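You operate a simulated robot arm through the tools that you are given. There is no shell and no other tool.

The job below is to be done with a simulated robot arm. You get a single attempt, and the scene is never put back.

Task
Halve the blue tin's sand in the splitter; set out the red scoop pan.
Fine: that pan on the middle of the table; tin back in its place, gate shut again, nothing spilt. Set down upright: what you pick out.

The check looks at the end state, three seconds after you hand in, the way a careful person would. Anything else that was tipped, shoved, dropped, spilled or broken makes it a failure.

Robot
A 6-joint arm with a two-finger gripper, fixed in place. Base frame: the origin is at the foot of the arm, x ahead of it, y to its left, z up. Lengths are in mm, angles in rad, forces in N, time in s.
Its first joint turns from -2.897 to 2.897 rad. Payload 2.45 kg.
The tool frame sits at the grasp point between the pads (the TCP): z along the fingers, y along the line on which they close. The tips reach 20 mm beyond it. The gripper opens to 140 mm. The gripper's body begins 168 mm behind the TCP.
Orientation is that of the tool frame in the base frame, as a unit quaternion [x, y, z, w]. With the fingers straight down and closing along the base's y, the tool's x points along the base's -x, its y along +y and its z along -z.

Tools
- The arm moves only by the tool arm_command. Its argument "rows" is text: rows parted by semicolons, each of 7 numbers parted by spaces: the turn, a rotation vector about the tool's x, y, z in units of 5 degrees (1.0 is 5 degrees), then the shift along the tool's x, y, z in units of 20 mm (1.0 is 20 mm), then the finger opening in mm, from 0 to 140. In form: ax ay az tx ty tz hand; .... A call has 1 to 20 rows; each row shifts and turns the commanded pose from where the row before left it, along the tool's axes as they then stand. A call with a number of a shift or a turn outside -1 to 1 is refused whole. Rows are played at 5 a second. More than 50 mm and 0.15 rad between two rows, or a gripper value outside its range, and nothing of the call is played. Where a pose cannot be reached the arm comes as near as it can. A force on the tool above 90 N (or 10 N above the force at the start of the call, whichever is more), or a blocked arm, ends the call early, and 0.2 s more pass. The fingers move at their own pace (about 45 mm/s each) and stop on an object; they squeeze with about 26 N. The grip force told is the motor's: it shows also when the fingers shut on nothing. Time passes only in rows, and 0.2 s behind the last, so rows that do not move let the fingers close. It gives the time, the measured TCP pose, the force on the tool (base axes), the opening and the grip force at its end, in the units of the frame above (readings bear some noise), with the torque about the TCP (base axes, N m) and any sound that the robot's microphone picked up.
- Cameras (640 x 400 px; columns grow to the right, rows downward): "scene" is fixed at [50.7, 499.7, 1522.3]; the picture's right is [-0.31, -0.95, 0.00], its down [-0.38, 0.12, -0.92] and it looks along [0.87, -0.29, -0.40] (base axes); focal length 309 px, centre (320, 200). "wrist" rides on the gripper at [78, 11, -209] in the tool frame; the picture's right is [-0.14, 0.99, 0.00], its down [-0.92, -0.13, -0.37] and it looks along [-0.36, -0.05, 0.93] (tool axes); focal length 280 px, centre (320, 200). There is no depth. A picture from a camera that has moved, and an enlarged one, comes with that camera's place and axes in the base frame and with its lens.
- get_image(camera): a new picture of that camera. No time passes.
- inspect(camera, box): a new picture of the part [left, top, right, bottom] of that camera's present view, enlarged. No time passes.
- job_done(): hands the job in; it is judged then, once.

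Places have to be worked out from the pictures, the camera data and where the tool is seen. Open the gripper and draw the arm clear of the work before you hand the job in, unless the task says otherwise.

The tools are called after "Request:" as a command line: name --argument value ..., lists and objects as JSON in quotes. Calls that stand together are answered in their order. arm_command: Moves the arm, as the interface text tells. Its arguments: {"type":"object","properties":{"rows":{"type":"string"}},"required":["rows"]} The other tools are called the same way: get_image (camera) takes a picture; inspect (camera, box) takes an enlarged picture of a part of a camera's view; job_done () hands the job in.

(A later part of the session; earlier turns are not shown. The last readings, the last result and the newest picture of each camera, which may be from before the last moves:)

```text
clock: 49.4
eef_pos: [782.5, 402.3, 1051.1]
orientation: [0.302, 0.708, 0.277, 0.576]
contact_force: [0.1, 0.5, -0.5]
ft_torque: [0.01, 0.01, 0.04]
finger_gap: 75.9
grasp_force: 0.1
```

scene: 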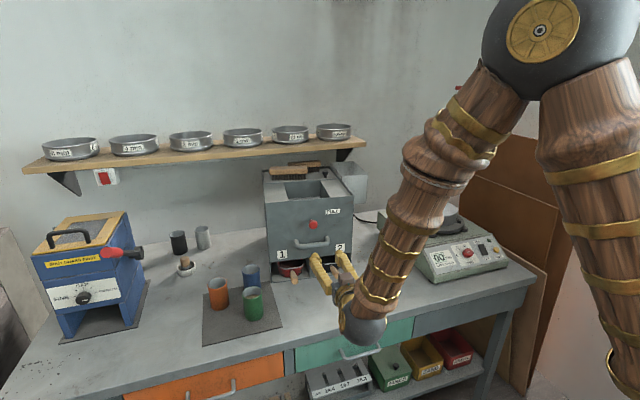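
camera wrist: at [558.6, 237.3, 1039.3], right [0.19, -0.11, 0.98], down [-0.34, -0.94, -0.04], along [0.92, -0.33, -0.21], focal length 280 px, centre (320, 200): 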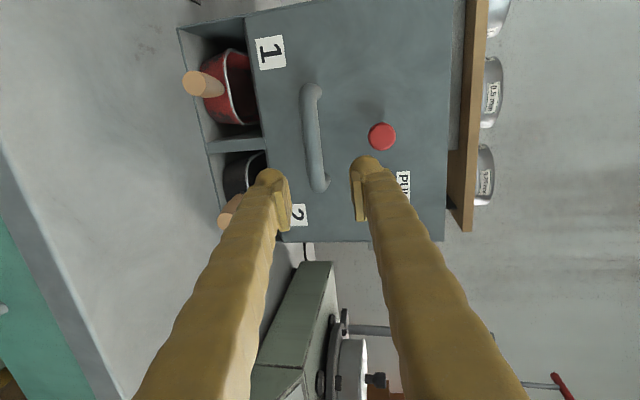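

The arm is at (782,402,1051) as planned. I finish the roll, pitch the tool to 45° down and yaw to about 15°.

Request:
arm_command --rows "0 0 -1 0 0 0 76; 0 0 -1 0 0 0 76; 0 0 -1 0 0 0 76; 0 0 -1 0 0 0 76; 0 0 -1 0 0 0 76; 0 0 -1 0 0 0 76; 0 0 -1 0 0 0 76; 0 0 -1 0 0 0 76; 0 0 -1 0 0 0 76; 0 0 -1 0 0 0 76; 0 1 0 0 0 0 76; 0 1 0 0 0 0 76; 0 1 0 0 0 0 76; 0 1 0 0 0 0 76; 0 1 0 0 0 0 76; 0 1 0 0 0 0 76; 0 1 0 0 0 0 76; -0.885 0 -0.885 0 0 0 76; -0.885 0 -0.885 0 0 0 76"

Request:
get_image --camera "wrist"

Request:
get_image --camera "scene"

```text
clock: 53.4
eef_pos: [783.3, 400.6, 1050.8]
orientation: [-0.127, 0.918, 0.043, 0.374]
contact_force: [0.7, -0.6, 0.5]
ft_torque: [0.05, 0.01, 0.03]
finger_gap: 76.4
grasp_force: 0.1
```

```text
taken
camera wrist: at [585.4, 359.2, 1145.4], right [-0.17, 0.98, 0.08], down [0.42, 0.0, 0.91], along [0.89, 0.19, -0.41], focal length 280 px, centre (320, 200)
```

wrist: 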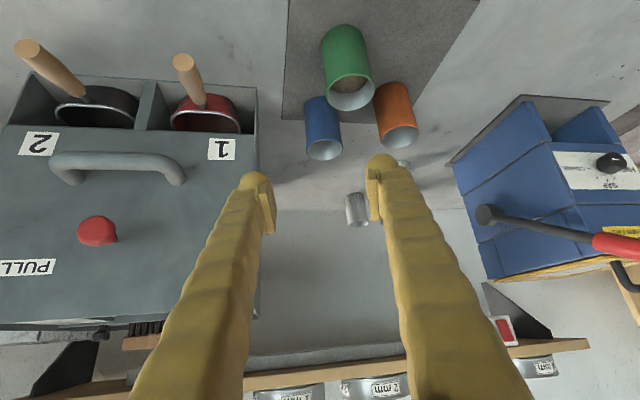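

```text
taken
```

scene: 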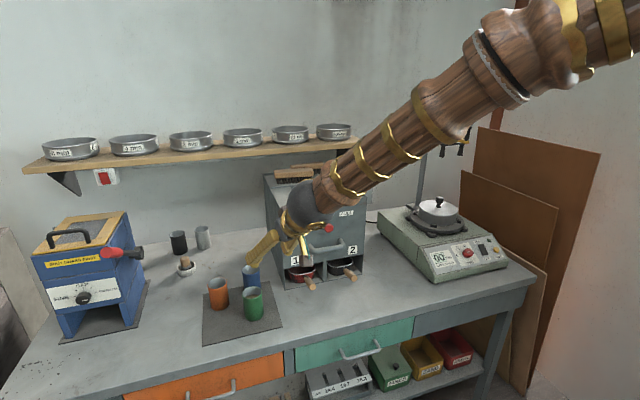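

Orientation is 46° down at azimuth 14°. I zoom on the tins to line the approach up with the blue one.

Request:
inspect --camera "wrist" --box '[230, 10, 450, 240]'

Request:
inspect --camera "scene" --box '[190, 220, 350, 350]'

```text
1.74 times, centred on (340, 125) of wrist
camera zoom: at [585.4, 359.2, 1145.4], right [-0.17, 0.98, 0.08], down [0.42, 0.0, 0.91], along [0.89, 0.19, -0.41], focal length 488 px, centre (285, 330)
```

zoom: 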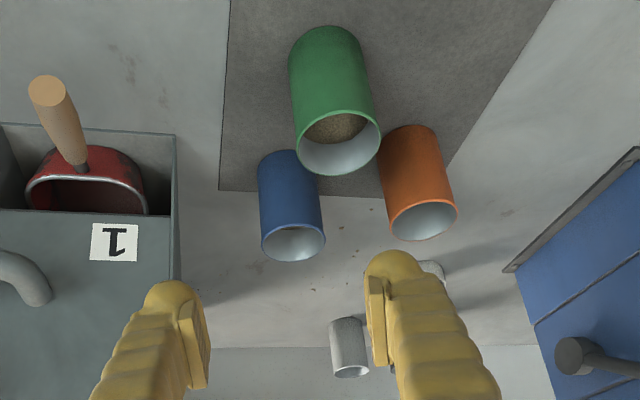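

```text
3.08 times, centred on (270, 285) of scene
camera zoom: at [50.7, 499.7, 1522.3], right [-0.31, -0.95, 0.0], down [-0.38, 0.12, -0.92], along [0.87, -0.29, -0.4], focal length 951 px, centre (474, -62)
```

zoom: 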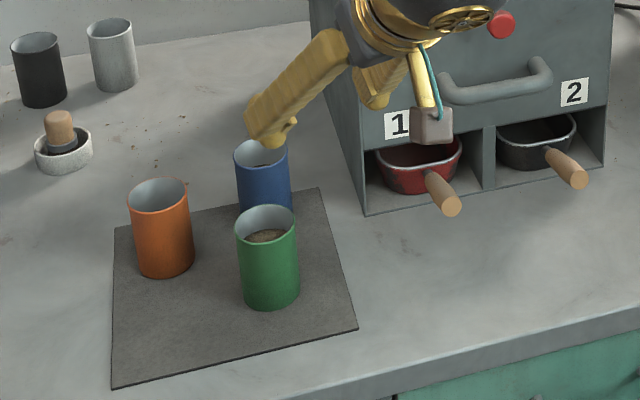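

The blue tin lies about 6 mm to tool +y of my line at (955,452). I correct and advance 190 mm towards it, then check.

Request:
arm_command --rows "0 0 0 0.575 0.325 0 76; 0 0 0 0 0 0.95 76; 0 0 0 0 0 0.95 76; 0 0 0 0 0 0.95 76; 0 0 0 0 0 0.95 76; 0 0 0 0 0 0.95 76; 0 0 0 0 0 0.95 76; 0 0 0 0 0 0.95 76; 0 0 0 0 0 0.95 76; 0 0 0 0 0 0.95 76; 0 0 0 0 0 0.95 76"

Request:
get_image --camera "wrist"

Request:
inspect --camera "scene" --box '[190, 220, 350, 350]'

```text
clock: 55.8
eef_pos: [902.1, 438.7, 905.9]
orientation: [-0.126, 0.918, 0.043, 0.374]
contact_force: [0.1, 0.2, 0.5]
ft_torque: [0.02, 0.03, 0.05]
finger_gap: 76.0
grasp_force: 0.0
```

```text
taken
camera wrist: at [704.2, 397.2, 1000.8], right [-0.17, 0.98, 0.08], down [0.42, 0.0, 0.91], along [0.89, 0.18, -0.41], focal length 280 px, centre (320, 200)
```

wrist: 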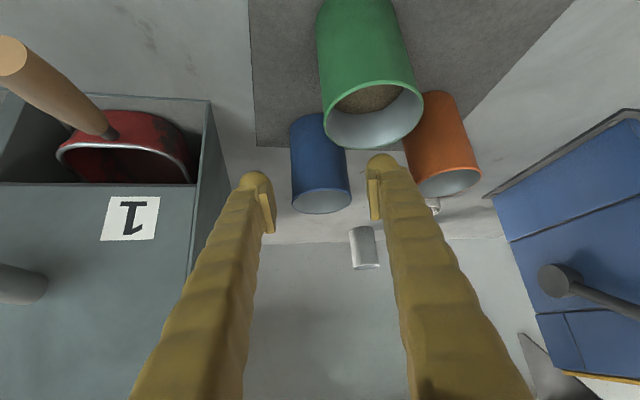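

```text
3.08 times, centred on (270, 285) of scene
camera zoom: at [50.7, 499.7, 1522.3], right [-0.31, -0.95, 0.0], down [-0.38, 0.12, -0.92], along [0.87, -0.29, -0.4], focal length 951 px, centre (474, -62)
```

zoom: 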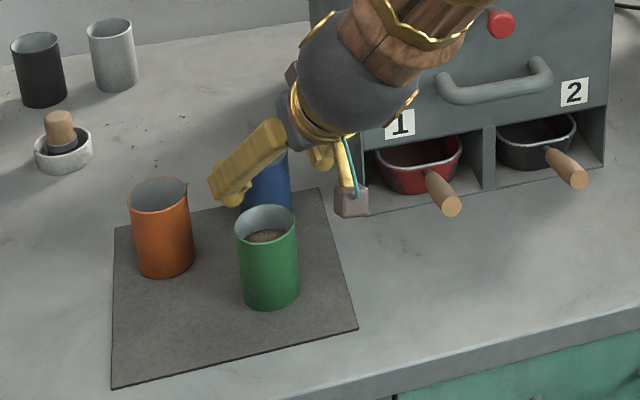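

Alignment is good: the tin is centred between the pads, with both neighbours clear. I narrow slightly to 72 mm and go the remaining 78 mm.

Request:
arm_command --rows "0 0 0 0 0 0.6 72; 0 0 0 0 0 0.66 72; 0 0 0 0 0 0.66 72; 0 0 0 0 0 0.66 72; 0 0 0 0 0 0.66 72; 0 0 0 0 0 0.66 72"

Request:
get_image --camera "wrist"

Request:
inspect --camera "scene" --box '[190, 220, 350, 350]'

```text
clock: 57.2
eef_pos: [955.2, 452.0, 852.3]
orientation: [-0.126, 0.918, 0.043, 0.374]
contact_force: [-0.8, 0.3, 0.6]
ft_torque: [0.02, 0.05, 0.03]
finger_gap: 71.9
grasp_force: 0.1
```

```text
taken
camera wrist: at [756.9, 410.6, 946.2], right [-0.17, 0.98, 0.08], down [0.42, 0.0, 0.91], along [0.89, 0.18, -0.41], focal length 280 px, centre (320, 200)
```

wrist: 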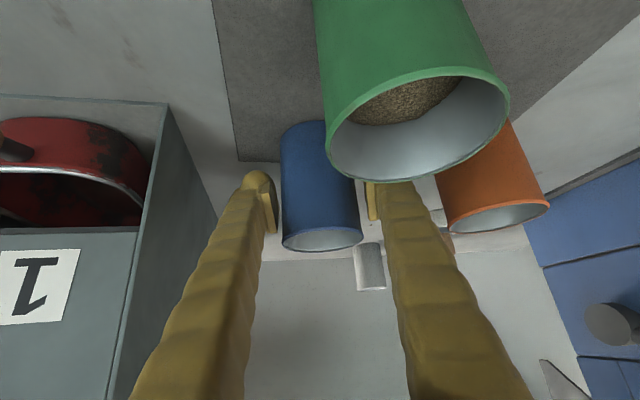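

```text
3.08 times, centred on (270, 285) of scene
camera zoom: at [50.7, 499.7, 1522.3], right [-0.31, -0.95, 0.0], down [-0.38, 0.12, -0.92], along [0.87, -0.29, -0.4], focal length 951 px, centre (474, -62)
```

zoom: 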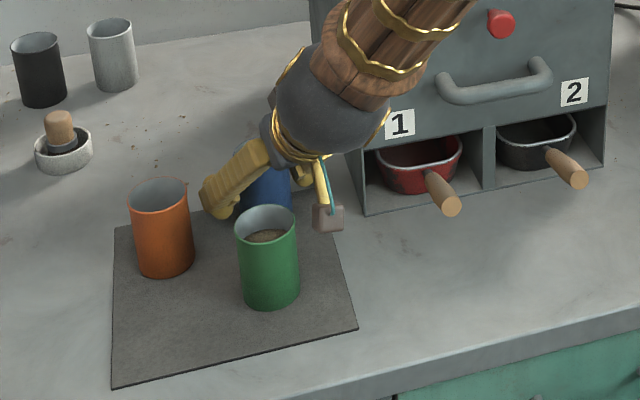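

The tin's axis falls right at the TCP (about (955,451), rim z≈886) with no contact yet. I close the fingers on it.

Request:
arm_command --rows "0 0 0 0 0 0 45; 0 0 0 0 0 0 45; 0 0 0 0 0 0 45; 0 0 0 0 0 0 45; 0 0 0 0 0 0 45"

Request:
get_image --camera "wrist"

```text
clock: 58.4
eef_pos: [953.4, 452.7, 851.1]
orientation: [-0.125, 0.918, 0.042, 0.374]
contact_force: [1.2, -2.7, 4.5]
ft_torque: [0.06, 0.04, 0.03]
finger_gap: 56.1
grasp_force: 25.4
```

```text
taken
camera wrist: at [756.7, 410.6, 946.1], right [-0.17, 0.98, 0.08], down [0.42, 0.0, 0.91], along [0.89, 0.18, -0.41], focal length 280 px, centre (320, 200)
```

wrist: 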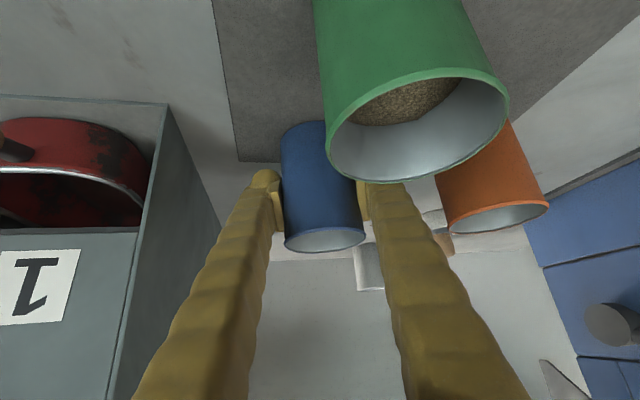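

The tin is held (gap 56 mm, 25 N). I lift straight up, gently at first.

Request:
arm_command --rows "0 0 0 -0.175 -0.004 -0.18 45; 0 0 0 -0.35 -0.008 -0.36 45; 0 0 0 -0.5 -0.012 -0.51 45; 0 0 0 -0.5 -0.012 -0.51 45"

Request:
get_image --camera "wrist"

Request:
inspect --camera "scene" --box '[190, 220, 350, 350]'

```text
clock: 59.4
eef_pos: [955.0, 452.3, 893.5]
orientation: [-0.127, 0.918, 0.042, 0.373]
contact_force: [0.0, -0.6, -2.4]
ft_torque: [0.02, -0.03, -0.01]
finger_gap: 56.3
grasp_force: 26.0
```

```text
taken
camera wrist: at [756.9, 410.5, 987.8], right [-0.17, 0.98, 0.08], down [0.42, 0.0, 0.91], along [0.89, 0.18, -0.41], focal length 280 px, centre (320, 200)
```

wrist: 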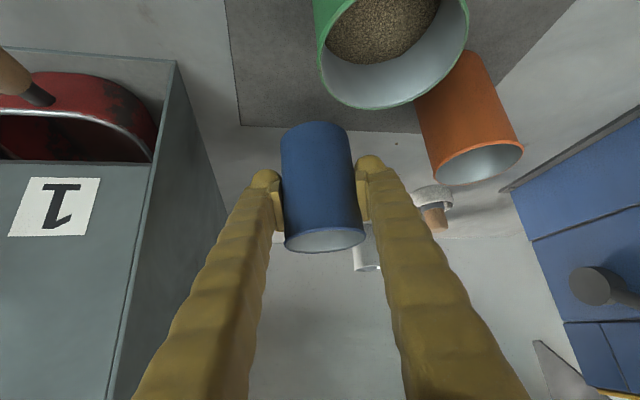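

```text
3.08 times, centred on (270, 285) of scene
camera zoom: at [50.7, 499.7, 1522.3], right [-0.31, -0.95, 0.0], down [-0.38, 0.12, -0.92], along [0.87, -0.29, -0.4], focal length 951 px, centre (474, -62)
```

zoom: 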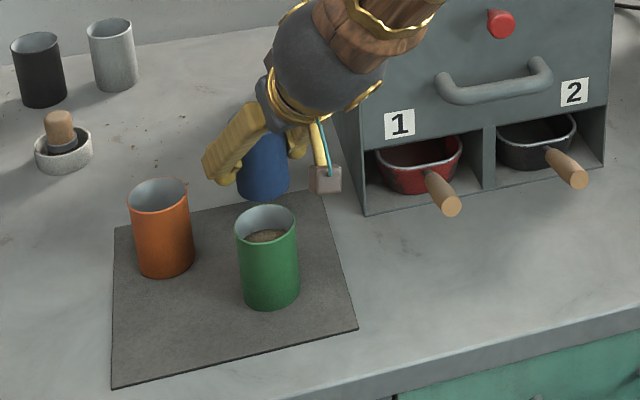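

The tin is up, level, about 2.4 N. I lift on to z≈1235, above the splitter's rim.

Request:
arm_command --rows "0 0 0 -0.7 -0.016 -0.716 45; 0 0 0 -0.7 -0.016 -0.716 45; 0 0 0 -0.7 -0.016 -0.716 45; 0 0 0 -0.7 -0.016 -0.716 45; 0 0 0 -0.7 -0.016 -0.716 45; 0 0 0 -0.7 -0.016 -0.716 45; 0 0 0 -0.7 -0.016 -0.716 45; 0 0 0 -0.7 -0.016 -0.716 45; 0 0 0 -0.7 -0.016 -0.716 45; 0 0 0 -0.7 -0.016 -0.716 45; 0 0 0 -0.7 -0.016 -0.716 45; 0 0 0 -0.7 -0.016 -0.716 45; 0 0 0 -0.7 -0.016 -0.716 45; 0 0 0 -0.7 -0.016 -0.716 45; 0 0 0 -0.7 -0.016 -0.716 45; 0 0 0 -0.7 -0.016 -0.716 45; 0 0 0 -0.7 -0.016 -0.716 45"

Request:
get_image --camera "wrist"

Request:
get_image --camera "scene"

```text
clock: 63.0
eef_pos: [955.0, 450.6, 1233.7]
orientation: [-0.126, 0.918, 0.042, 0.373]
contact_force: [0.4, 0.3, -1.5]
ft_torque: [0.02, 0.01, -0.02]
finger_gap: 55.7
grasp_force: 25.9
```

```text
taken
camera wrist: at [757.5, 408.3, 1328.6], right [-0.17, 0.98, 0.08], down [0.42, 0.0, 0.91], along [0.89, 0.18, -0.41], focal length 280 px, centre (320, 200)
```

wrist: 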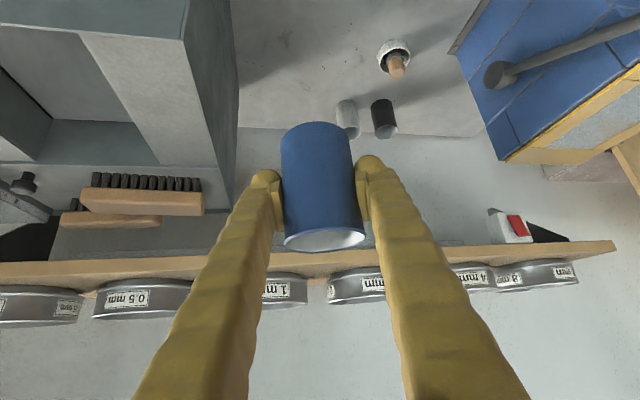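

```text
taken
```

scene: 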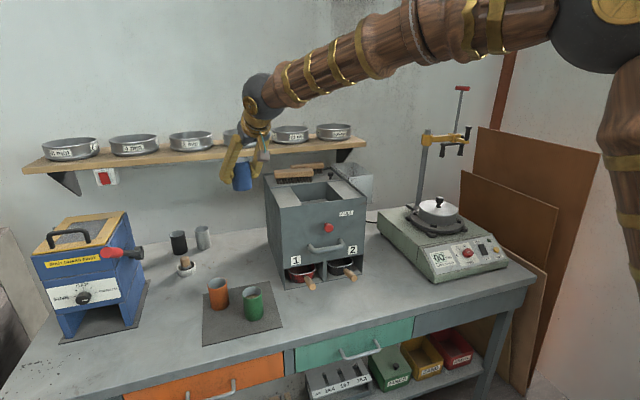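

The tin is held level at z≈1234; the splitter is undisturbed. I carry it sideways to above the hopper at about (1048,217,1210).

Request:
arm_command --rows "0 0 0 -0.0025 -0.6 0.096 45; 0 0 0 -0.0025 -0.89 0.143 45; 0 0 0 -0.0025 -0.89 0.143 45; 0 0 0 -0.0025 -0.89 0.143 45; 0 0 0 -0.0025 -0.89 0.143 45; 0 0 0 -0.0025 -0.89 0.143 45; 0 0 0 -0.0025 -0.89 0.143 45; 0 0 0 -0.0025 -0.89 0.143 45; 0 0 0 -0.0025 -0.89 0.143 45; 0 0 0 -0.0025 -0.89 0.143 45; 0 0 0 -0.0025 -0.89 0.143 45; 0 0 0 -0.0025 -0.89 0.143 45; 0 0 0 -0.0025 -0.89 0.143 45; 0 0 0 -0.0025 -0.89 0.143 45; 0 0 0 0 -0.29 0.047 45"

Request:
get_image --camera "wrist"

Request:
inspect --camera "scene" --box '[240, 140, 400, 300]'

```text
clock: 66.2
eef_pos: [991.7, 319.5, 1176.0]
orientation: [-0.12, 0.916, 0.028, 0.382]
contact_force: [0.5, -0.8, -3.0]
ft_torque: [0.0, -0.02, 0.0]
finger_gap: 55.8
grasp_force: 25.8
out of reach, approached as far as the arm can: row 5, 6, 7, 8, 9, 10, 11, 12, 13, 14, 15
```

```text
taken
camera wrist: at [791.2, 283.9, 1267.3], right [-0.14, 0.99, 0.06], down [0.4, 0.01, 0.92], along [0.9, 0.15, -0.4], focal length 280 px, centre (320, 200)
```

wrist: 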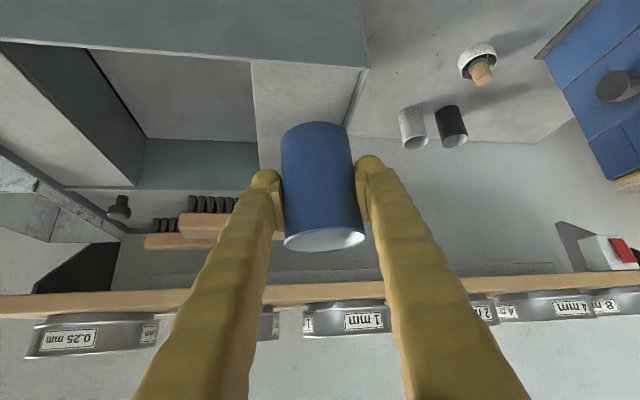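

```text
2.50 times, centred on (320, 220) of scene
camera zoom: at [50.7, 499.7, 1522.3], right [-0.31, -0.95, 0.0], down [-0.38, 0.12, -0.92], along [0.87, -0.29, -0.4], focal length 773 px, centre (320, 150)
```

zoom: 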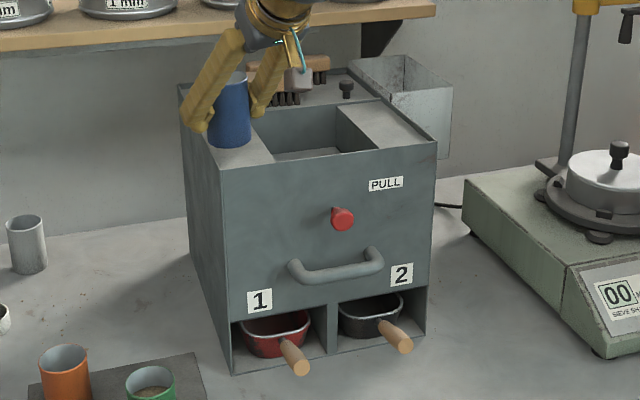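

The arm hit a wrist-joint limit and sagged to z=1176, so the tin hovers just above the top plate; no contact shows. Yawing the tool to the right about the tin's upright axis frees that joint, then I raise.

Request:
arm_command --rows "0.707 0.04 0.707 0 0 0 45; 0.707 0.04 0.707 0 0 0 45; 0.707 0.04 0.707 0 0 0 45; 0.707 0.04 0.707 0 0 0 45; 0 0 0 -0.5 -0.02 -0.5 45; 0 0 0 -0.5 -0.02 -0.5 45; 0 0 0 -0.5 -0.02 -0.5 45"

Request:
get_image --camera "wrist"

Request:
inspect --camera "scene" --box '[240, 140, 400, 300]'

```text
clock: 67.8
eef_pos: [993.3, 319.9, 1218.9]
orientation: [0.034, 0.928, -0.026, 0.371]
contact_force: [0.0, -0.7, -2.9]
ft_torque: [0.01, -0.03, 0.01]
finger_gap: 55.4
grasp_force: 26.1
```

```text
taken
camera wrist: at [794.7, 348.9, 1315.5], right [0.18, 0.98, 0.07], down [0.4, -0.14, 0.91], along [0.9, -0.13, -0.42], focal length 280 px, centre (320, 200)
```

wrist: 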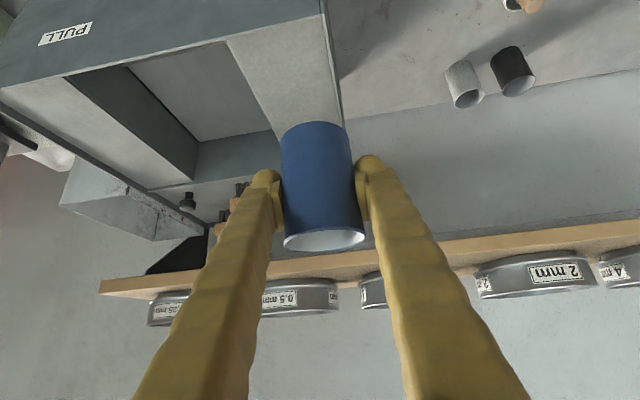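

```text
2.50 times, centred on (320, 220) of scene
camera zoom: at [50.7, 499.7, 1522.3], right [-0.31, -0.95, 0.0], down [-0.38, 0.12, -0.92], along [0.87, -0.29, -0.4], focal length 773 px, centre (320, 150)
```

zoom: 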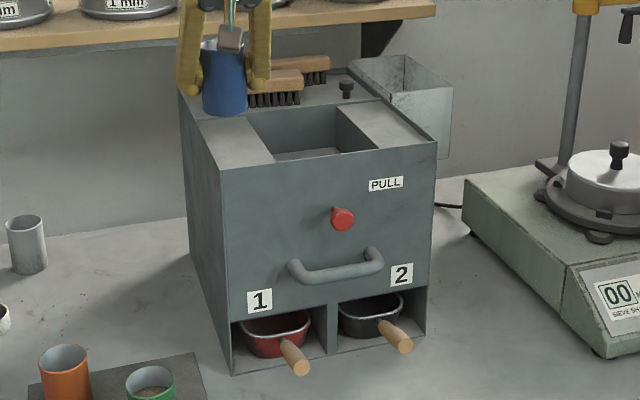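

Freed and raised to z=1219, tin level. I now carry it to about (1052,212,1212) over the hopper and yaw a little further right.

Request:
arm_command --rows "0.55 0.02 0.58 0 0 0 45; 0.55 0.02 0.58 0 0 0 45; 0 0 0 -0.37 -0.65 0.38 45; 0 0 0 -0.37 -0.65 0.38 45; 0 0 0 -0.37 -0.65 0.38 45; 0 0 0 -0.37 -0.65 0.38 45"

Request:
get_image --camera "wrist"

```text
clock: 69.2
eef_pos: [1023.9, 259.9, 1218.2]
orientation: [0.099, 0.923, -0.051, 0.369]
contact_force: [0.8, -0.7, -2.9]
ft_torque: [0.01, -0.01, -0.01]
finger_gap: 55.6
grasp_force: 26.5
```

```text
taken
camera wrist: at [831.4, 316.1, 1314.6], right [0.32, 0.95, 0.07], down [0.38, -0.2, 0.91], along [0.87, -0.26, -0.42], focal length 280 px, centre (320, 200)
```

wrist: 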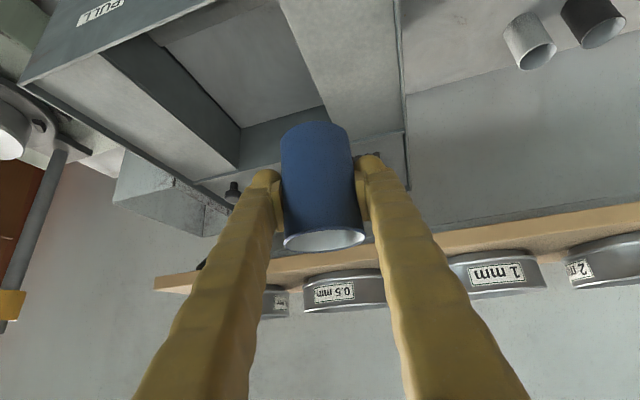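

At (1024,260) all well. I finish the move to the pour point over the hopper.

Request:
arm_command --rows "0 0 0 -0.377 -0.673 0.523 45; 0 0 0 -0.377 -0.673 0.523 45; 0 0 0 -0.377 -0.673 0.523 45; 0 0 0 0 0 0 45"

Request:
get_image --camera "wrist"

Request:
get_image --camera "scene"

Request:
inspect --camera "scene" --box '[240, 110, 400, 270]'

```text
clock: 70.2
eef_pos: [1053.5, 211.9, 1210.9]
orientation: [0.098, 0.923, -0.05, 0.369]
contact_force: [-0.9, 0.8, -3.1]
ft_torque: [0.02, 0.0, 0.03]
finger_gap: 55.3
grasp_force: 26.4
```

```text
taken
camera wrist: at [860.4, 267.8, 1307.4], right [0.32, 0.95, 0.07], down [0.38, -0.2, 0.91], along [0.87, -0.26, -0.42], focal length 280 px, centre (320, 200)
```

wrist: 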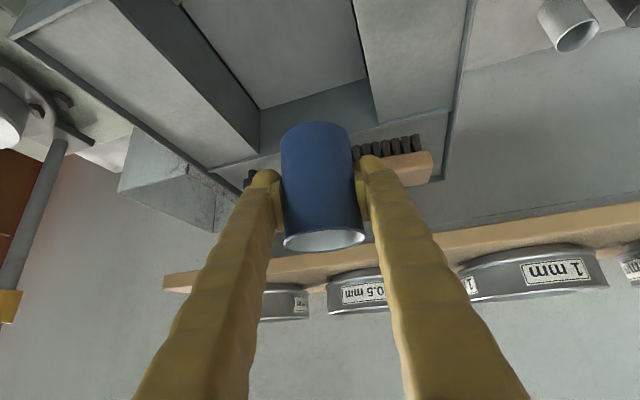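

```text
taken
```

scene: 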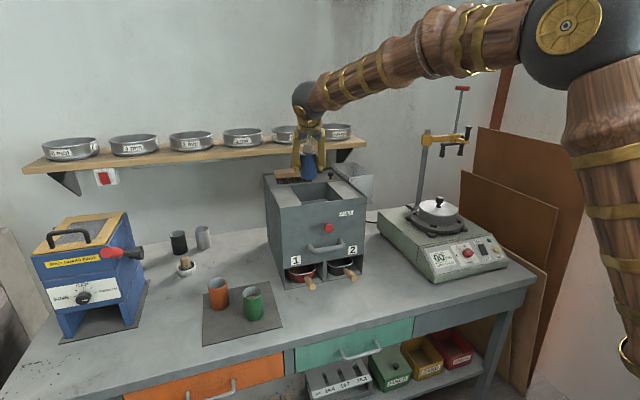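

```text
2.50 times, centred on (320, 190) of scene
camera zoom: at [50.7, 499.7, 1522.3], right [-0.31, -0.95, 0.0], down [-0.38, 0.12, -0.92], along [0.87, -0.29, -0.4], focal length 773 px, centre (320, 225)
```

zoom: 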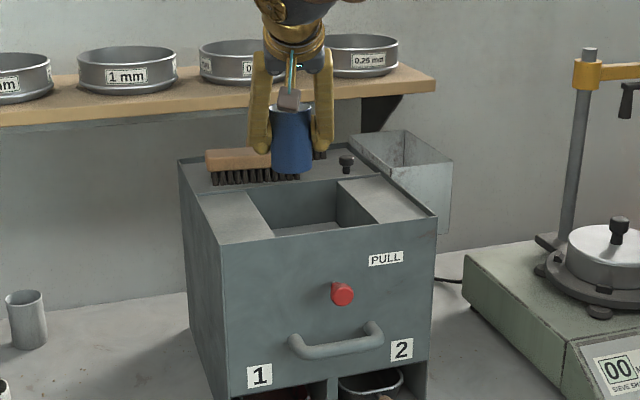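

The tin is over the hopper region. I zoom in on the hopper rim to be sure of its centre before tipping.

Request:
inspect --camera "scene" --box '[275, 160, 365, 220]'

Request:
inspect --camera "wrist" --box '[100, 0, 480, 240]'

```text
6.67 times, centred on (320, 190) of scene
camera zoom: at [50.7, 499.7, 1522.3], right [-0.31, -0.95, 0.0], down [-0.38, 0.12, -0.92], along [0.87, -0.29, -0.4], focal length 2061 px, centre (320, 267)
```

zoom: 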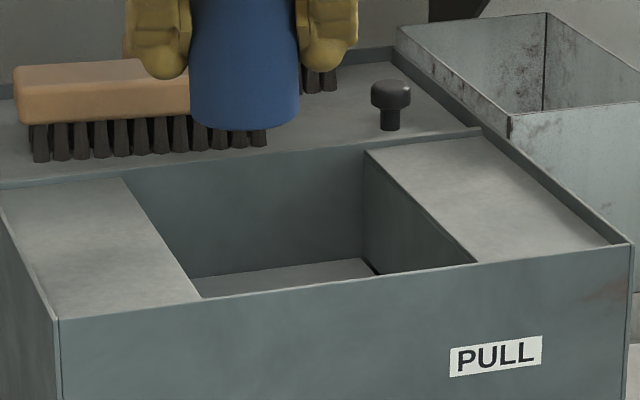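

```text
1.67 times, centred on (290, 120) of wrist
camera zoom: at [860.4, 267.8, 1307.4], right [0.32, 0.95, 0.07], down [0.38, -0.2, 0.91], along [0.87, -0.26, -0.42], focal length 467 px, centre (370, 333)
```

zoom: 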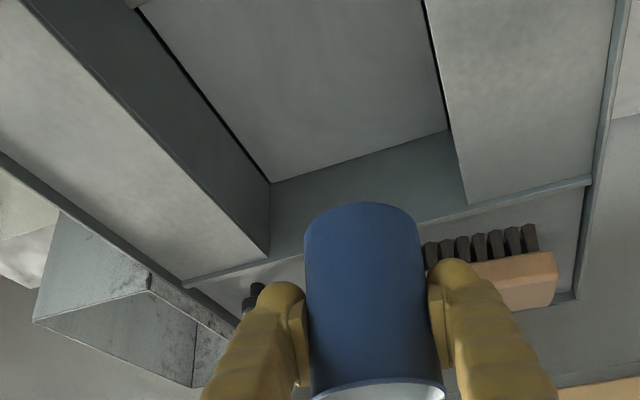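

The hopper opening spans x≈928–1096, y≈130–271 (centre about (1012,201)). I shift to about (1039,206) and pitch the tool level, which leans the tin 45° towards the robot, still over the opening.

Request:
arm_command --rows "0 0 0 0.47 -0.455 -0.435 45; 0 -0.7 0 0 0 0 45; 0 -0.7 0 0 0 0 45; 0 -0.7 0 0 0 0 45; 0 -0.7 0 0 0 0 45; 0 -0.7 0 0 0 0 45; 0 -0.7 0 0 0 0 45; 0 -0.7 0 0 0 0 45; 0 -0.7 0 0 0 0 45"

Request:
get_image --camera "wrist"

Request:
inspect --camera "scene" --box '[240, 110, 400, 270]'

```text
clock: 72.2
eef_pos: [1037.5, 206.0, 1211.8]
orientation: [0.083, 0.806, -0.073, 0.581]
contact_force: [-0.2, 0.6, -1.7]
ft_torque: [-0.01, 0.0, 0.01]
finger_gap: 54.9
grasp_force: 26.3
```

```text
taken
camera wrist: at [822.3, 264.0, 1202.4], right [0.26, 0.96, 0.11], down [-0.08, -0.09, 0.99], along [0.96, -0.27, 0.06], focal length 280 px, centre (320, 200)
```

wrist: 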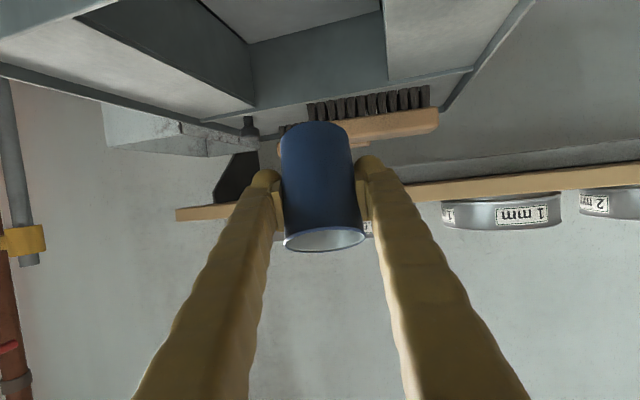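

```text
2.50 times, centred on (320, 190) of scene
camera zoom: at [50.7, 499.7, 1522.3], right [-0.31, -0.95, 0.0], down [-0.38, 0.12, -0.92], along [0.87, -0.29, -0.4], focal length 773 px, centre (320, 225)
```

zoom: 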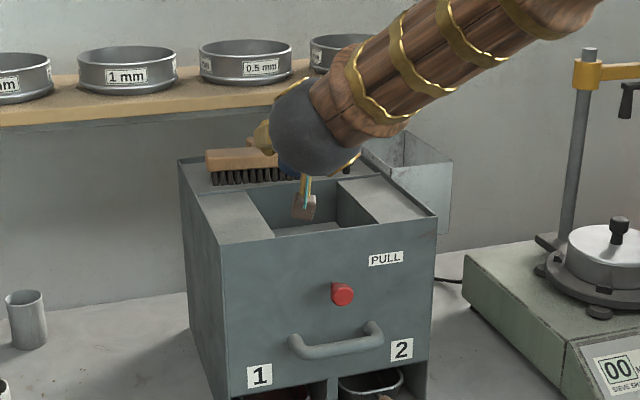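

No sand has moved yet at about 28° lean. I pitch the rest to level and begin the roll to the right, slowly, up to 60°.

Request:
arm_command --rows "0 -0.72 0 0 0 0 45; 0 -0.72 0 0 0 0 45; 0 -0.72 0 0 0 0 45; 0 -0.72 0 0 0 0 45; 0 -0.72 0 0 0 0 45; 0 0 0.8 0 0 0 45; 0 0 0.8 0 0 0 45; 0 0 0.8 0 0 0 45; 0 0 0.8 0 0 0 45; 0 0 0.8 0 0 0 45; 0 0 0.8 0 0 0 45; 0 0 0.8 0 0 0 45; 0 0 0.8 0 0 0 45; 0 0 0.8 0 0 0 45; 0 0 0.8 0 0 0 45; 0 0 0.8 0 0 0 45; 0 0 0.8 0 0 0 45; 0 0 0.8 0 0 0 45; 0 0 0.8 0 0 0 45; 0 0 0.8 0 0 0 45"

Request:
get_image --camera "wrist"

Request:
inspect --camera "scene" --box '[240, 110, 400, 270]'

```text
clock: 76.4
eef_pos: [1036.6, 204.0, 1212.0]
orientation: [0.414, 0.575, 0.276, 0.649]
contact_force: [-0.1, -0.2, -1.8]
ft_torque: [-0.05, 0.08, 0.04]
finger_gap: 54.8
grasp_force: 25.8
```

```text
taken
camera wrist: at [849.6, 320.3, 1181.0], right [0.09, 0.39, 0.92], down [-0.55, -0.75, 0.37], along [0.83, -0.54, 0.14], focal length 280 px, centre (320, 200)
```

wrist: 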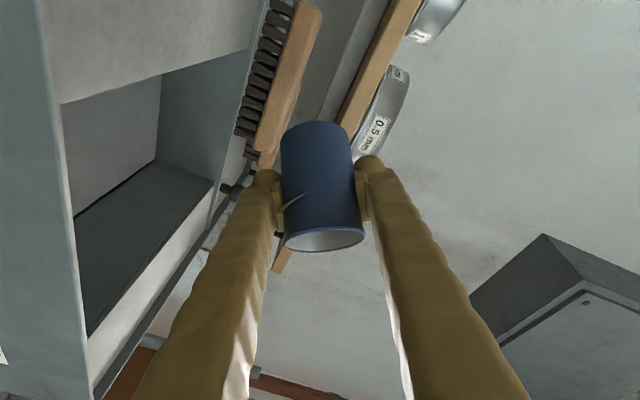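

```text
2.50 times, centred on (320, 190) of scene
camera zoom: at [50.7, 499.7, 1522.3], right [-0.31, -0.95, 0.0], down [-0.38, 0.12, -0.92], along [0.87, -0.29, -0.4], focal length 773 px, centre (320, 225)
```

zoom: 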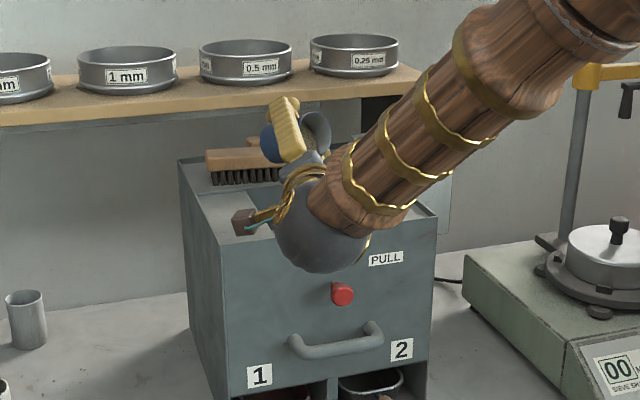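

The tin is now about 69° over, mouth above the opening, and hardly any sand has left yet. I roll on another 60° at a slow rate.

Request:
arm_command --rows "0 0 0.6 0 0 0 45; 0 0 0.6 0 0 0 45; 0 0 0.6 0 0 0 45; 0 0 0.6 0 0 0 45; 0 0 0.6 0 0 0 45; 0 0 0.6 0 0 0 45; 0 0 0.6 0 0 0 45; 0 0 0.6 0 0 0 45; 0 0 0.6 0 0 0 45; 0 0 0.6 0 0 0 45; 0 0 0.6 0 0 0 45; 0 0 0.6 0 0 0 45; 0 0 0.6 0 0 0 45; 0 0 0.6 0 0 0 45; 0 0 0.6 0 0 0 45; 0 0 0.6 0 0 0 45; 0 0 0.6 0 0 0 45; 0 0 0.6 0 0 0 45; 0 0 0.6 0 0 0 45; 0 0 0.6 0 0 0 45"

Request:
get_image --camera "wrist"

Request:
inspect --camera "scene" --box '[240, 110, 400, 270]'

```text
clock: 80.6
eef_pos: [1037.2, 204.3, 1211.9]
orientation: [0.646, 0.291, 0.563, 0.426]
contact_force: [-0.7, -0.6, -0.7]
ft_torque: [-0.04, -0.04, -0.02]
finger_gap: 54.6
grasp_force: 26.1
```

```text
taken
camera wrist: at [846.8, 312.4, 1259.7], right [-0.13, -0.58, 0.8], down [-0.53, -0.65, -0.55], along [0.84, -0.49, -0.22], focal length 280 px, centre (320, 200)
```

wrist: 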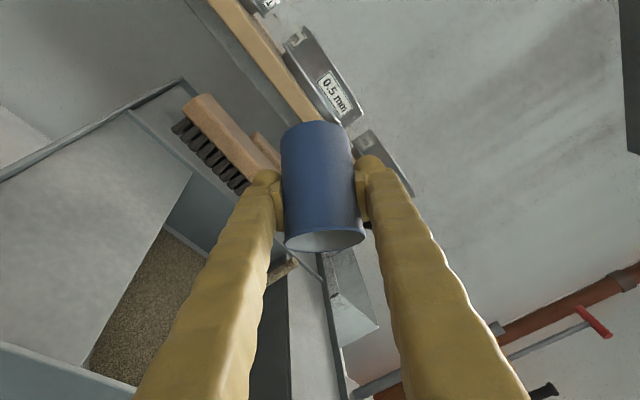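

```text
2.50 times, centred on (320, 190) of scene
camera zoom: at [50.7, 499.7, 1522.3], right [-0.31, -0.95, 0.0], down [-0.38, 0.12, -0.92], along [0.87, -0.29, -0.4], focal length 773 px, centre (320, 225)
```

zoom: 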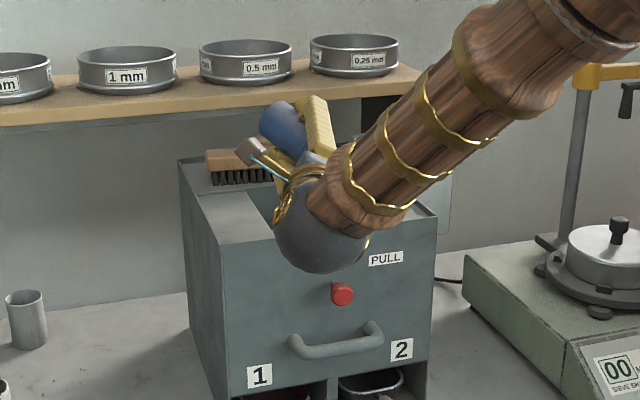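

Sand is flowing into the hopper and the tin's load has dropped to about 0.7 N. I roll further and tip the tool up to drain the last of it, with a pause.

Request:
arm_command --rows "0 0 0.7 0 0 0 45; 0 0 0.7 0 0 0 45; 0 0 0.7 0 0 0 45; 0 0 0.7 0 0 0 45; 0 0 0.7 0 0 0 45; 0 0 0.7 0 0 0 45; 0 0 0 0 0 0 45; 0 0 0 0 0 0 45; 0 0 0 0 0 0 45; 0 0 0 0 0 0 45; 0 0 0 0 0 0 45"

Request:
get_image --camera "wrist"

Request:
inspect --camera "scene" --box '[240, 110, 400, 270]'

```text
clock: 83.0
eef_pos: [1037.9, 205.1, 1213.0]
orientation: [0.689, 0.168, 0.631, 0.316]
contact_force: [0.6, -0.3, -0.6]
ft_torque: [0.03, -0.01, 0.0]
finger_gap: 54.6
grasp_force: 26.6
```

```text
taken
camera wrist: at [842.8, 291.5, 1279.6], right [-0.18, -0.82, 0.54], down [-0.47, -0.4, -0.78], along [0.86, -0.4, -0.32], focal length 280 px, centre (320, 200)
```

wrist: 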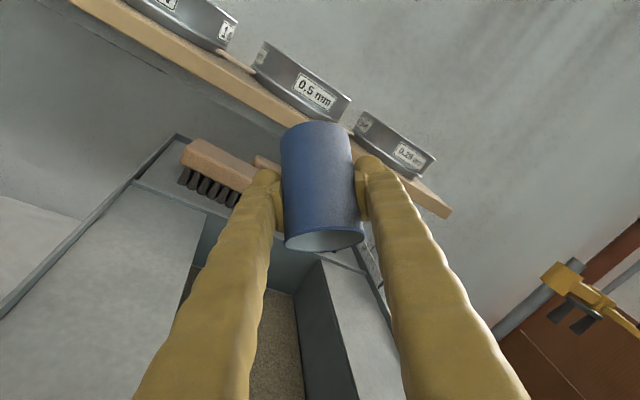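

```text
2.50 times, centred on (320, 190) of scene
camera zoom: at [50.7, 499.7, 1522.3], right [-0.31, -0.95, 0.0], down [-0.38, 0.12, -0.92], along [0.87, -0.29, -0.4], focal length 773 px, centre (320, 225)
```

zoom: 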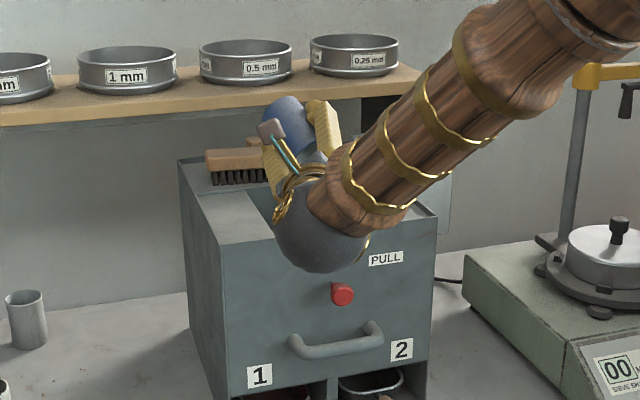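

The stream has stopped at about 123° of tilt. To be sure it is empty I raise the tool 25° (tilt about 142°) and wait.

Request:
arm_command --rows "-0.646 0.763 0 0 0 0 45; -0.646 0.763 0 0 0 0 45; -0.646 0.763 0 0 0 0 45; -0.646 0.763 0 0 0 0 45; -0.646 0.763 0 0 0 0 45; 0 0 0 0 0 0 45; 0 0 0 0 0 0 45; 0 0 0 0 0 0 45; 0 0 0 0 0 0 45; 0 0 0 0 0 0 45"

Request:
get_image --camera "wrist"

Request:
inspect --camera "scene" --box '[240, 110, 400, 270]'

```text
clock: 84.8
eef_pos: [1037.1, 206.1, 1219.9]
orientation: [0.521, 0.126, 0.756, 0.375]
contact_force: [-15.9, -3.1, 17.7]
ft_torque: [0.6, 3.8, 1.07]
finger_gap: 54.7
grasp_force: 25.3
stopped in row 8: the force on the tool passed its limit at 93 N (the readings are from after the stop); the commanded pose is now the measured one
```

```text
taken
camera wrist: at [833.8, 294.1, 1190.1], right [-0.41, -0.78, 0.48], down [-0.11, -0.48, -0.87], along [0.91, -0.41, 0.11], focal length 280 px, centre (320, 200)
```

wrist: 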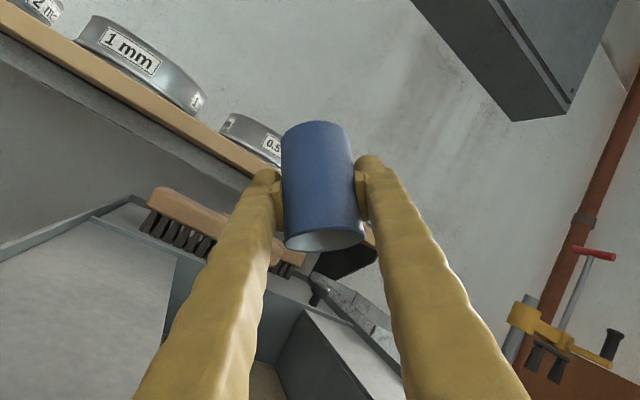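

```text
2.50 times, centred on (320, 190) of scene
camera zoom: at [50.7, 499.7, 1522.3], right [-0.31, -0.95, 0.0], down [-0.38, 0.12, -0.92], along [0.87, -0.29, -0.4], focal length 773 px, centre (320, 225)
```

zoom: 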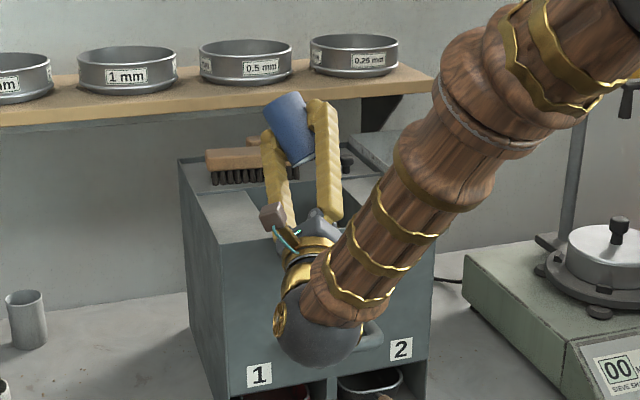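

The gripper body met the front rim (93 N, motion stopped); the splitter does not appear displaced. The tin looks empty, so I raise straight up 20 mm to relieve contact.

Request:
arm_command --rows "0 0 0 0.345 0.29 0.213 45; 0 0 0 0.345 0.29 0.213 45"

Request:
inspect --camera "scene" --box '[240, 140, 400, 300]'

```text
clock: 85.4
eef_pos: [1037.5, 207.0, 1236.4]
orientation: [0.521, 0.128, 0.756, 0.375]
contact_force: [0.2, -0.1, 0.0]
ft_torque: [-0.01, 0.0, 0.01]
finger_gap: 54.5
grasp_force: 25.6
```

```text
2.50 times, centred on (320, 220) of scene
camera zoom: at [50.7, 499.7, 1522.3], right [-0.31, -0.95, 0.0], down [-0.38, 0.12, -0.92], along [0.87, -0.29, -0.4], focal length 773 px, centre (320, 150)
```

zoom: 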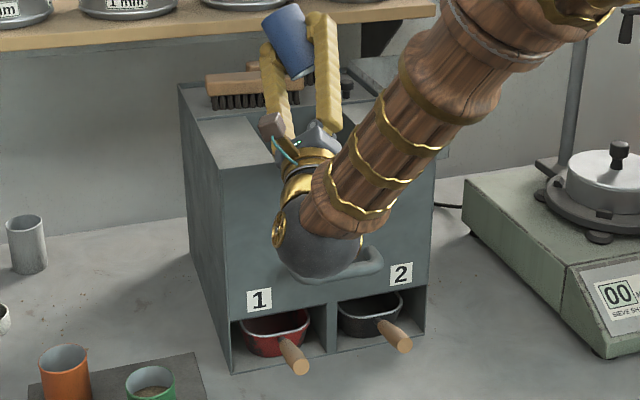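

Contact is gone and the labels and corners are where they were. I reverse the pitch and roll the tin back towards upright, still above the hopper.

Request:
arm_command --rows "0.646 -0.763 0 0 0 0 45; 0.646 -0.763 0 0 0 0 45; 0.646 -0.763 0 0 0 0 45; 0.646 -0.763 0 0 0 0 45; 0.646 -0.763 0 0 0 0 45; 0 0 -1 0 0 0 45; 0 0 -1 0 0 0 45; 0 0 -1 0 0 0 45; 0 0 -1 0 0 0 45; 0 0 -1 0 0 0 45; 0 0 -1 0 0 0 45; 0 0 -1 0 0 0 45; 0 0 -1 0 0 0 45; 0 0 -1 0 0 0 45; 0 0 -1 0 0 0 45; 0 0 -1 0 0 0 45; 0 0 -1 0 0 0 45; 0 0 -1 0 0 0 45; 0 0 -1 0 0 0 45; 0 0 -1 0 0 0 45"

Request:
get_image --camera "wrist"

```text
clock: 89.6
eef_pos: [1037.6, 205.4, 1238.1]
orientation: [0.442, 0.551, 0.312, 0.635]
contact_force: [0.3, -0.4, -0.6]
ft_torque: [-0.02, 0.01, 0.02]
finger_gap: 54.6
grasp_force: 26.1
```

```text
taken
camera wrist: at [850.5, 323.9, 1213.6], right [0.06, 0.29, 0.96], down [-0.55, -0.79, 0.27], along [0.83, -0.55, 0.11], focal length 280 px, centre (320, 200)
```

wrist: 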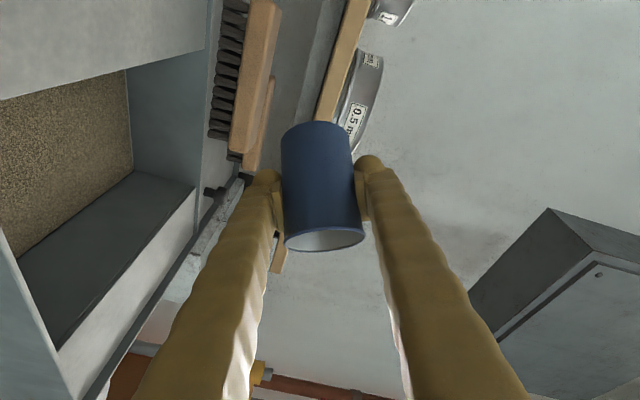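

The sand lies evenly across the hopper floor. I finish rolling back and pitch down so that the tin stands upright again.

Request:
arm_command --rows "0 0 -1 0 0 0 45; 0 0 -1 0 0 0 45; 0 0 -1 0 0 0 45; 0 0 -1 0 0 0 45; 0 0 -1 0 0 0 45; 0 0 -1 0 0 0 45; 0 0 -1 0 0 0 45; 0 0 -1 0 0 0 45; 0 0 -1 0 0 0 45; 0 0 -1 0 0 0 45; 0 0 -1 0 0 0 45; 0 0 -1 0 0 0 45; 0 0 -1 0 0 0 45; 0 1 0 0 0 0 45; 0 1 0 0 0 0 45; 0 1 0 0 0 0 45; 0 1 0 0 0 0 45; 0 1 0 0 0 0 45; 0 1 0 0 0 0 45; 0 1 0 0 0 0 45"

Request:
get_image --camera "wrist"

Request:
get_image --camera "scene"

```text
clock: 93.8
eef_pos: [1038.6, 206.7, 1239.1]
orientation: [0.098, 0.881, -0.052, 0.459]
contact_force: [-0.4, 0.4, -0.6]
ft_torque: [0.01, -0.01, 0.01]
finger_gap: 54.7
grasp_force: 26.1
```

```text
taken
camera wrist: at [829.2, 262.6, 1293.0], right [0.29, 0.95, 0.11], down [0.19, -0.17, 0.97], along [0.94, -0.26, -0.23], focal length 280 px, centre (320, 200)
```

wrist: 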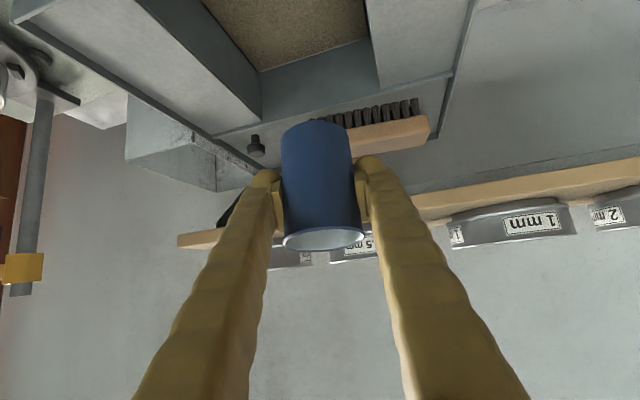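

```text
taken
```

scene: 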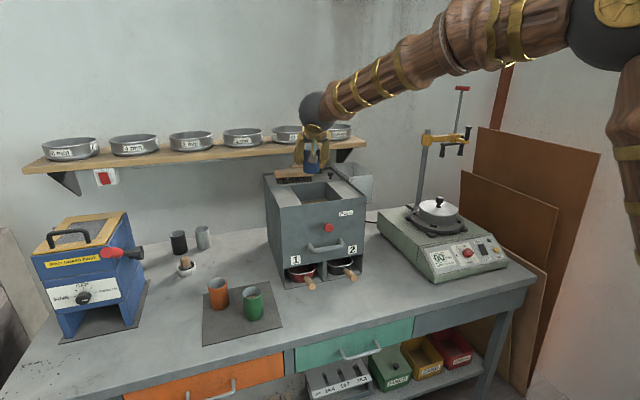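

The pour is done and the scene is in order. I bring the tin fully upright and carry it back to above its place at about (955,451).

Request:
arm_command --rows "0 1 0 0 0 0 45; 0 1 0 0 0 0 45; 0 0.2 0 0 0 0 45; 0 0 0 0.372 0.845 -0.366 45; 0 0 0 0.372 0.845 -0.366 45; 0 0 0 0.372 0.845 -0.366 45; 0 0 0 0.372 0.845 -0.366 45; 0 0 0 0.372 0.845 -0.366 45; 0 0 0 0.372 0.845 -0.366 45; 0 0 0 0.372 0.845 -0.366 45; 0 0 0 0.372 0.845 -0.366 45; 0 0 0 0.372 0.845 -0.366 45; 0 0 0 0.372 0.845 -0.366 45; 0 0 0 0.372 0.845 -0.366 45; 0 0 0 0.372 0.845 -0.366 45; 0 0 0 0.372 0.845 -0.366 45"

Request:
get_image --camera "wrist"

Request:
get_image --camera "scene"

```text
clock: 97.2
eef_pos: [953.7, 450.4, 1238.5]
orientation: [0.102, 0.921, -0.042, 0.373]
contact_force: [-0.3, 0.0, -0.3]
ft_torque: [0.02, 0.0, 0.01]
finger_gap: 54.7
grasp_force: 26.0
```

```text
taken
camera wrist: at [759.8, 504.2, 1332.6], right [0.31, 0.94, 0.09], down [0.37, -0.21, 0.91], along [0.88, -0.25, -0.41], focal length 280 px, centre (320, 200)
```

wrist: 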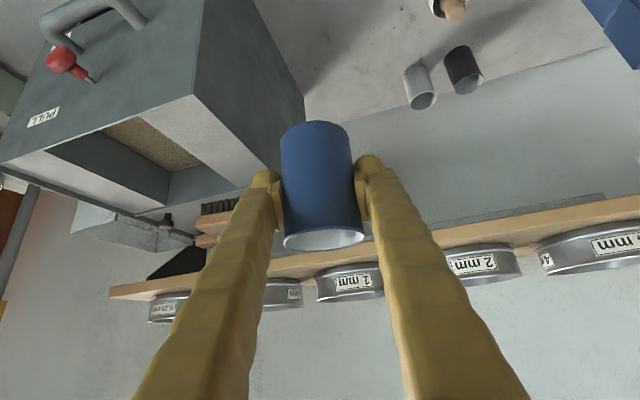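

```text
taken
```

scene: 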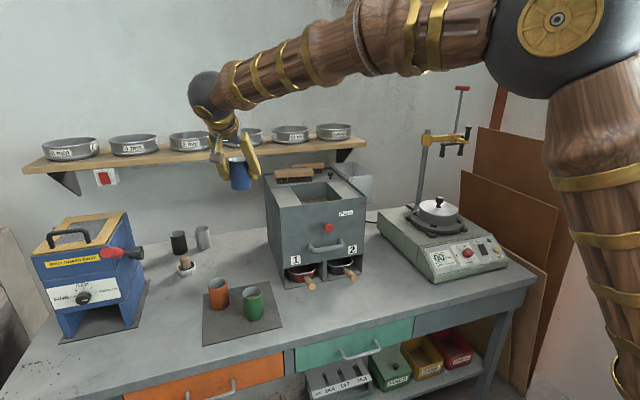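

The tin is above its place, upright. I descend to about z=1000 and yaw back to the original 14.4° heading there, above the other tins.

Request:
arm_command --rows "0 0 0 0.6956 0 0.7173 45; 0 0 0 0.6956 0 0.7173 45; 0 0 0 0.6956 0 0.7173 45; 0 0 0 0.6956 0 0.7173 45; 0 0 0 0.6956 0 0.7173 45; 0 0 0 0.6956 0 0.7173 45; 0 0 0 0.6956 0 0.7173 45; 0 0 0 0.6956 0 0.7173 45; 0 0 0 0.6956 0 0.7173 45; 0 0 0 0.6956 0 0.7173 45; 0 0 0 0.6956 0 0.7173 45; 0 0 0 0.6956 0 0.7173 45; -0.754 0 -0.778 0 0 0 45; -0.754 0 -0.778 0 0 0 45; -0.754 0 -0.778 0 0 0 45; -0.754 0 -0.778 0 0 0 45; -0.754 0 -0.778 0 0 0 45"

Request:
get_image --camera "wrist"

Request:
inspect --camera "scene" --box '[190, 200, 350, 350]'

```text
clock: 100.8
eef_pos: [953.3, 448.5, 998.9]
orientation: [-0.118, 0.919, 0.047, 0.372]
contact_force: [0.3, 0.3, -1.0]
ft_torque: [0.0, 0.01, -0.01]
finger_gap: 54.6
grasp_force: 25.7
```

```text
taken
camera wrist: at [754.8, 408.1, 1093.7], right [-0.15, 0.98, 0.09], down [0.42, -0.02, 0.91], along [0.89, 0.18, -0.41], focal length 280 px, centre (320, 200)
```

wrist: 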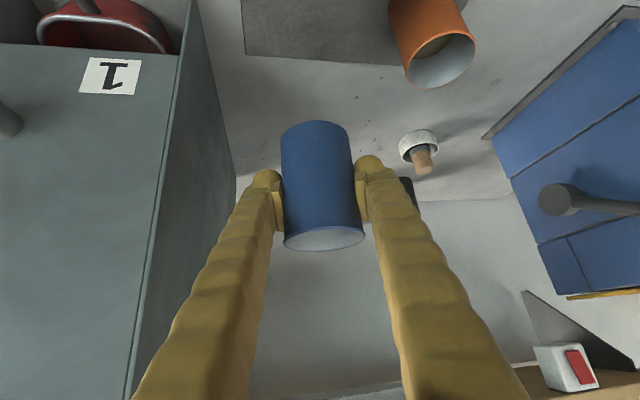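

```text
2.67 times, centred on (270, 275) of scene
camera zoom: at [50.7, 499.7, 1522.3], right [-0.31, -0.95, 0.0], down [-0.38, 0.12, -0.92], along [0.87, -0.29, -0.4], focal length 825 px, centre (453, 0)
```

zoom: 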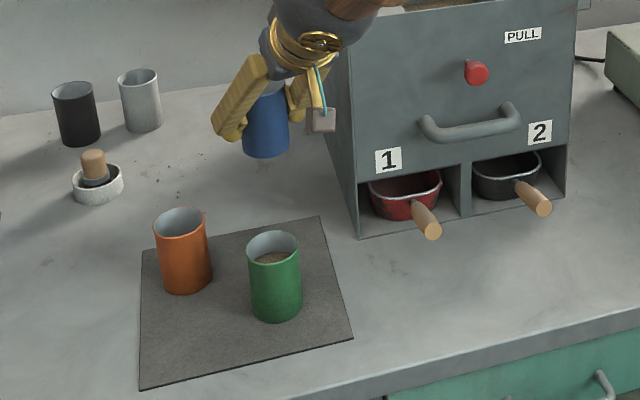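

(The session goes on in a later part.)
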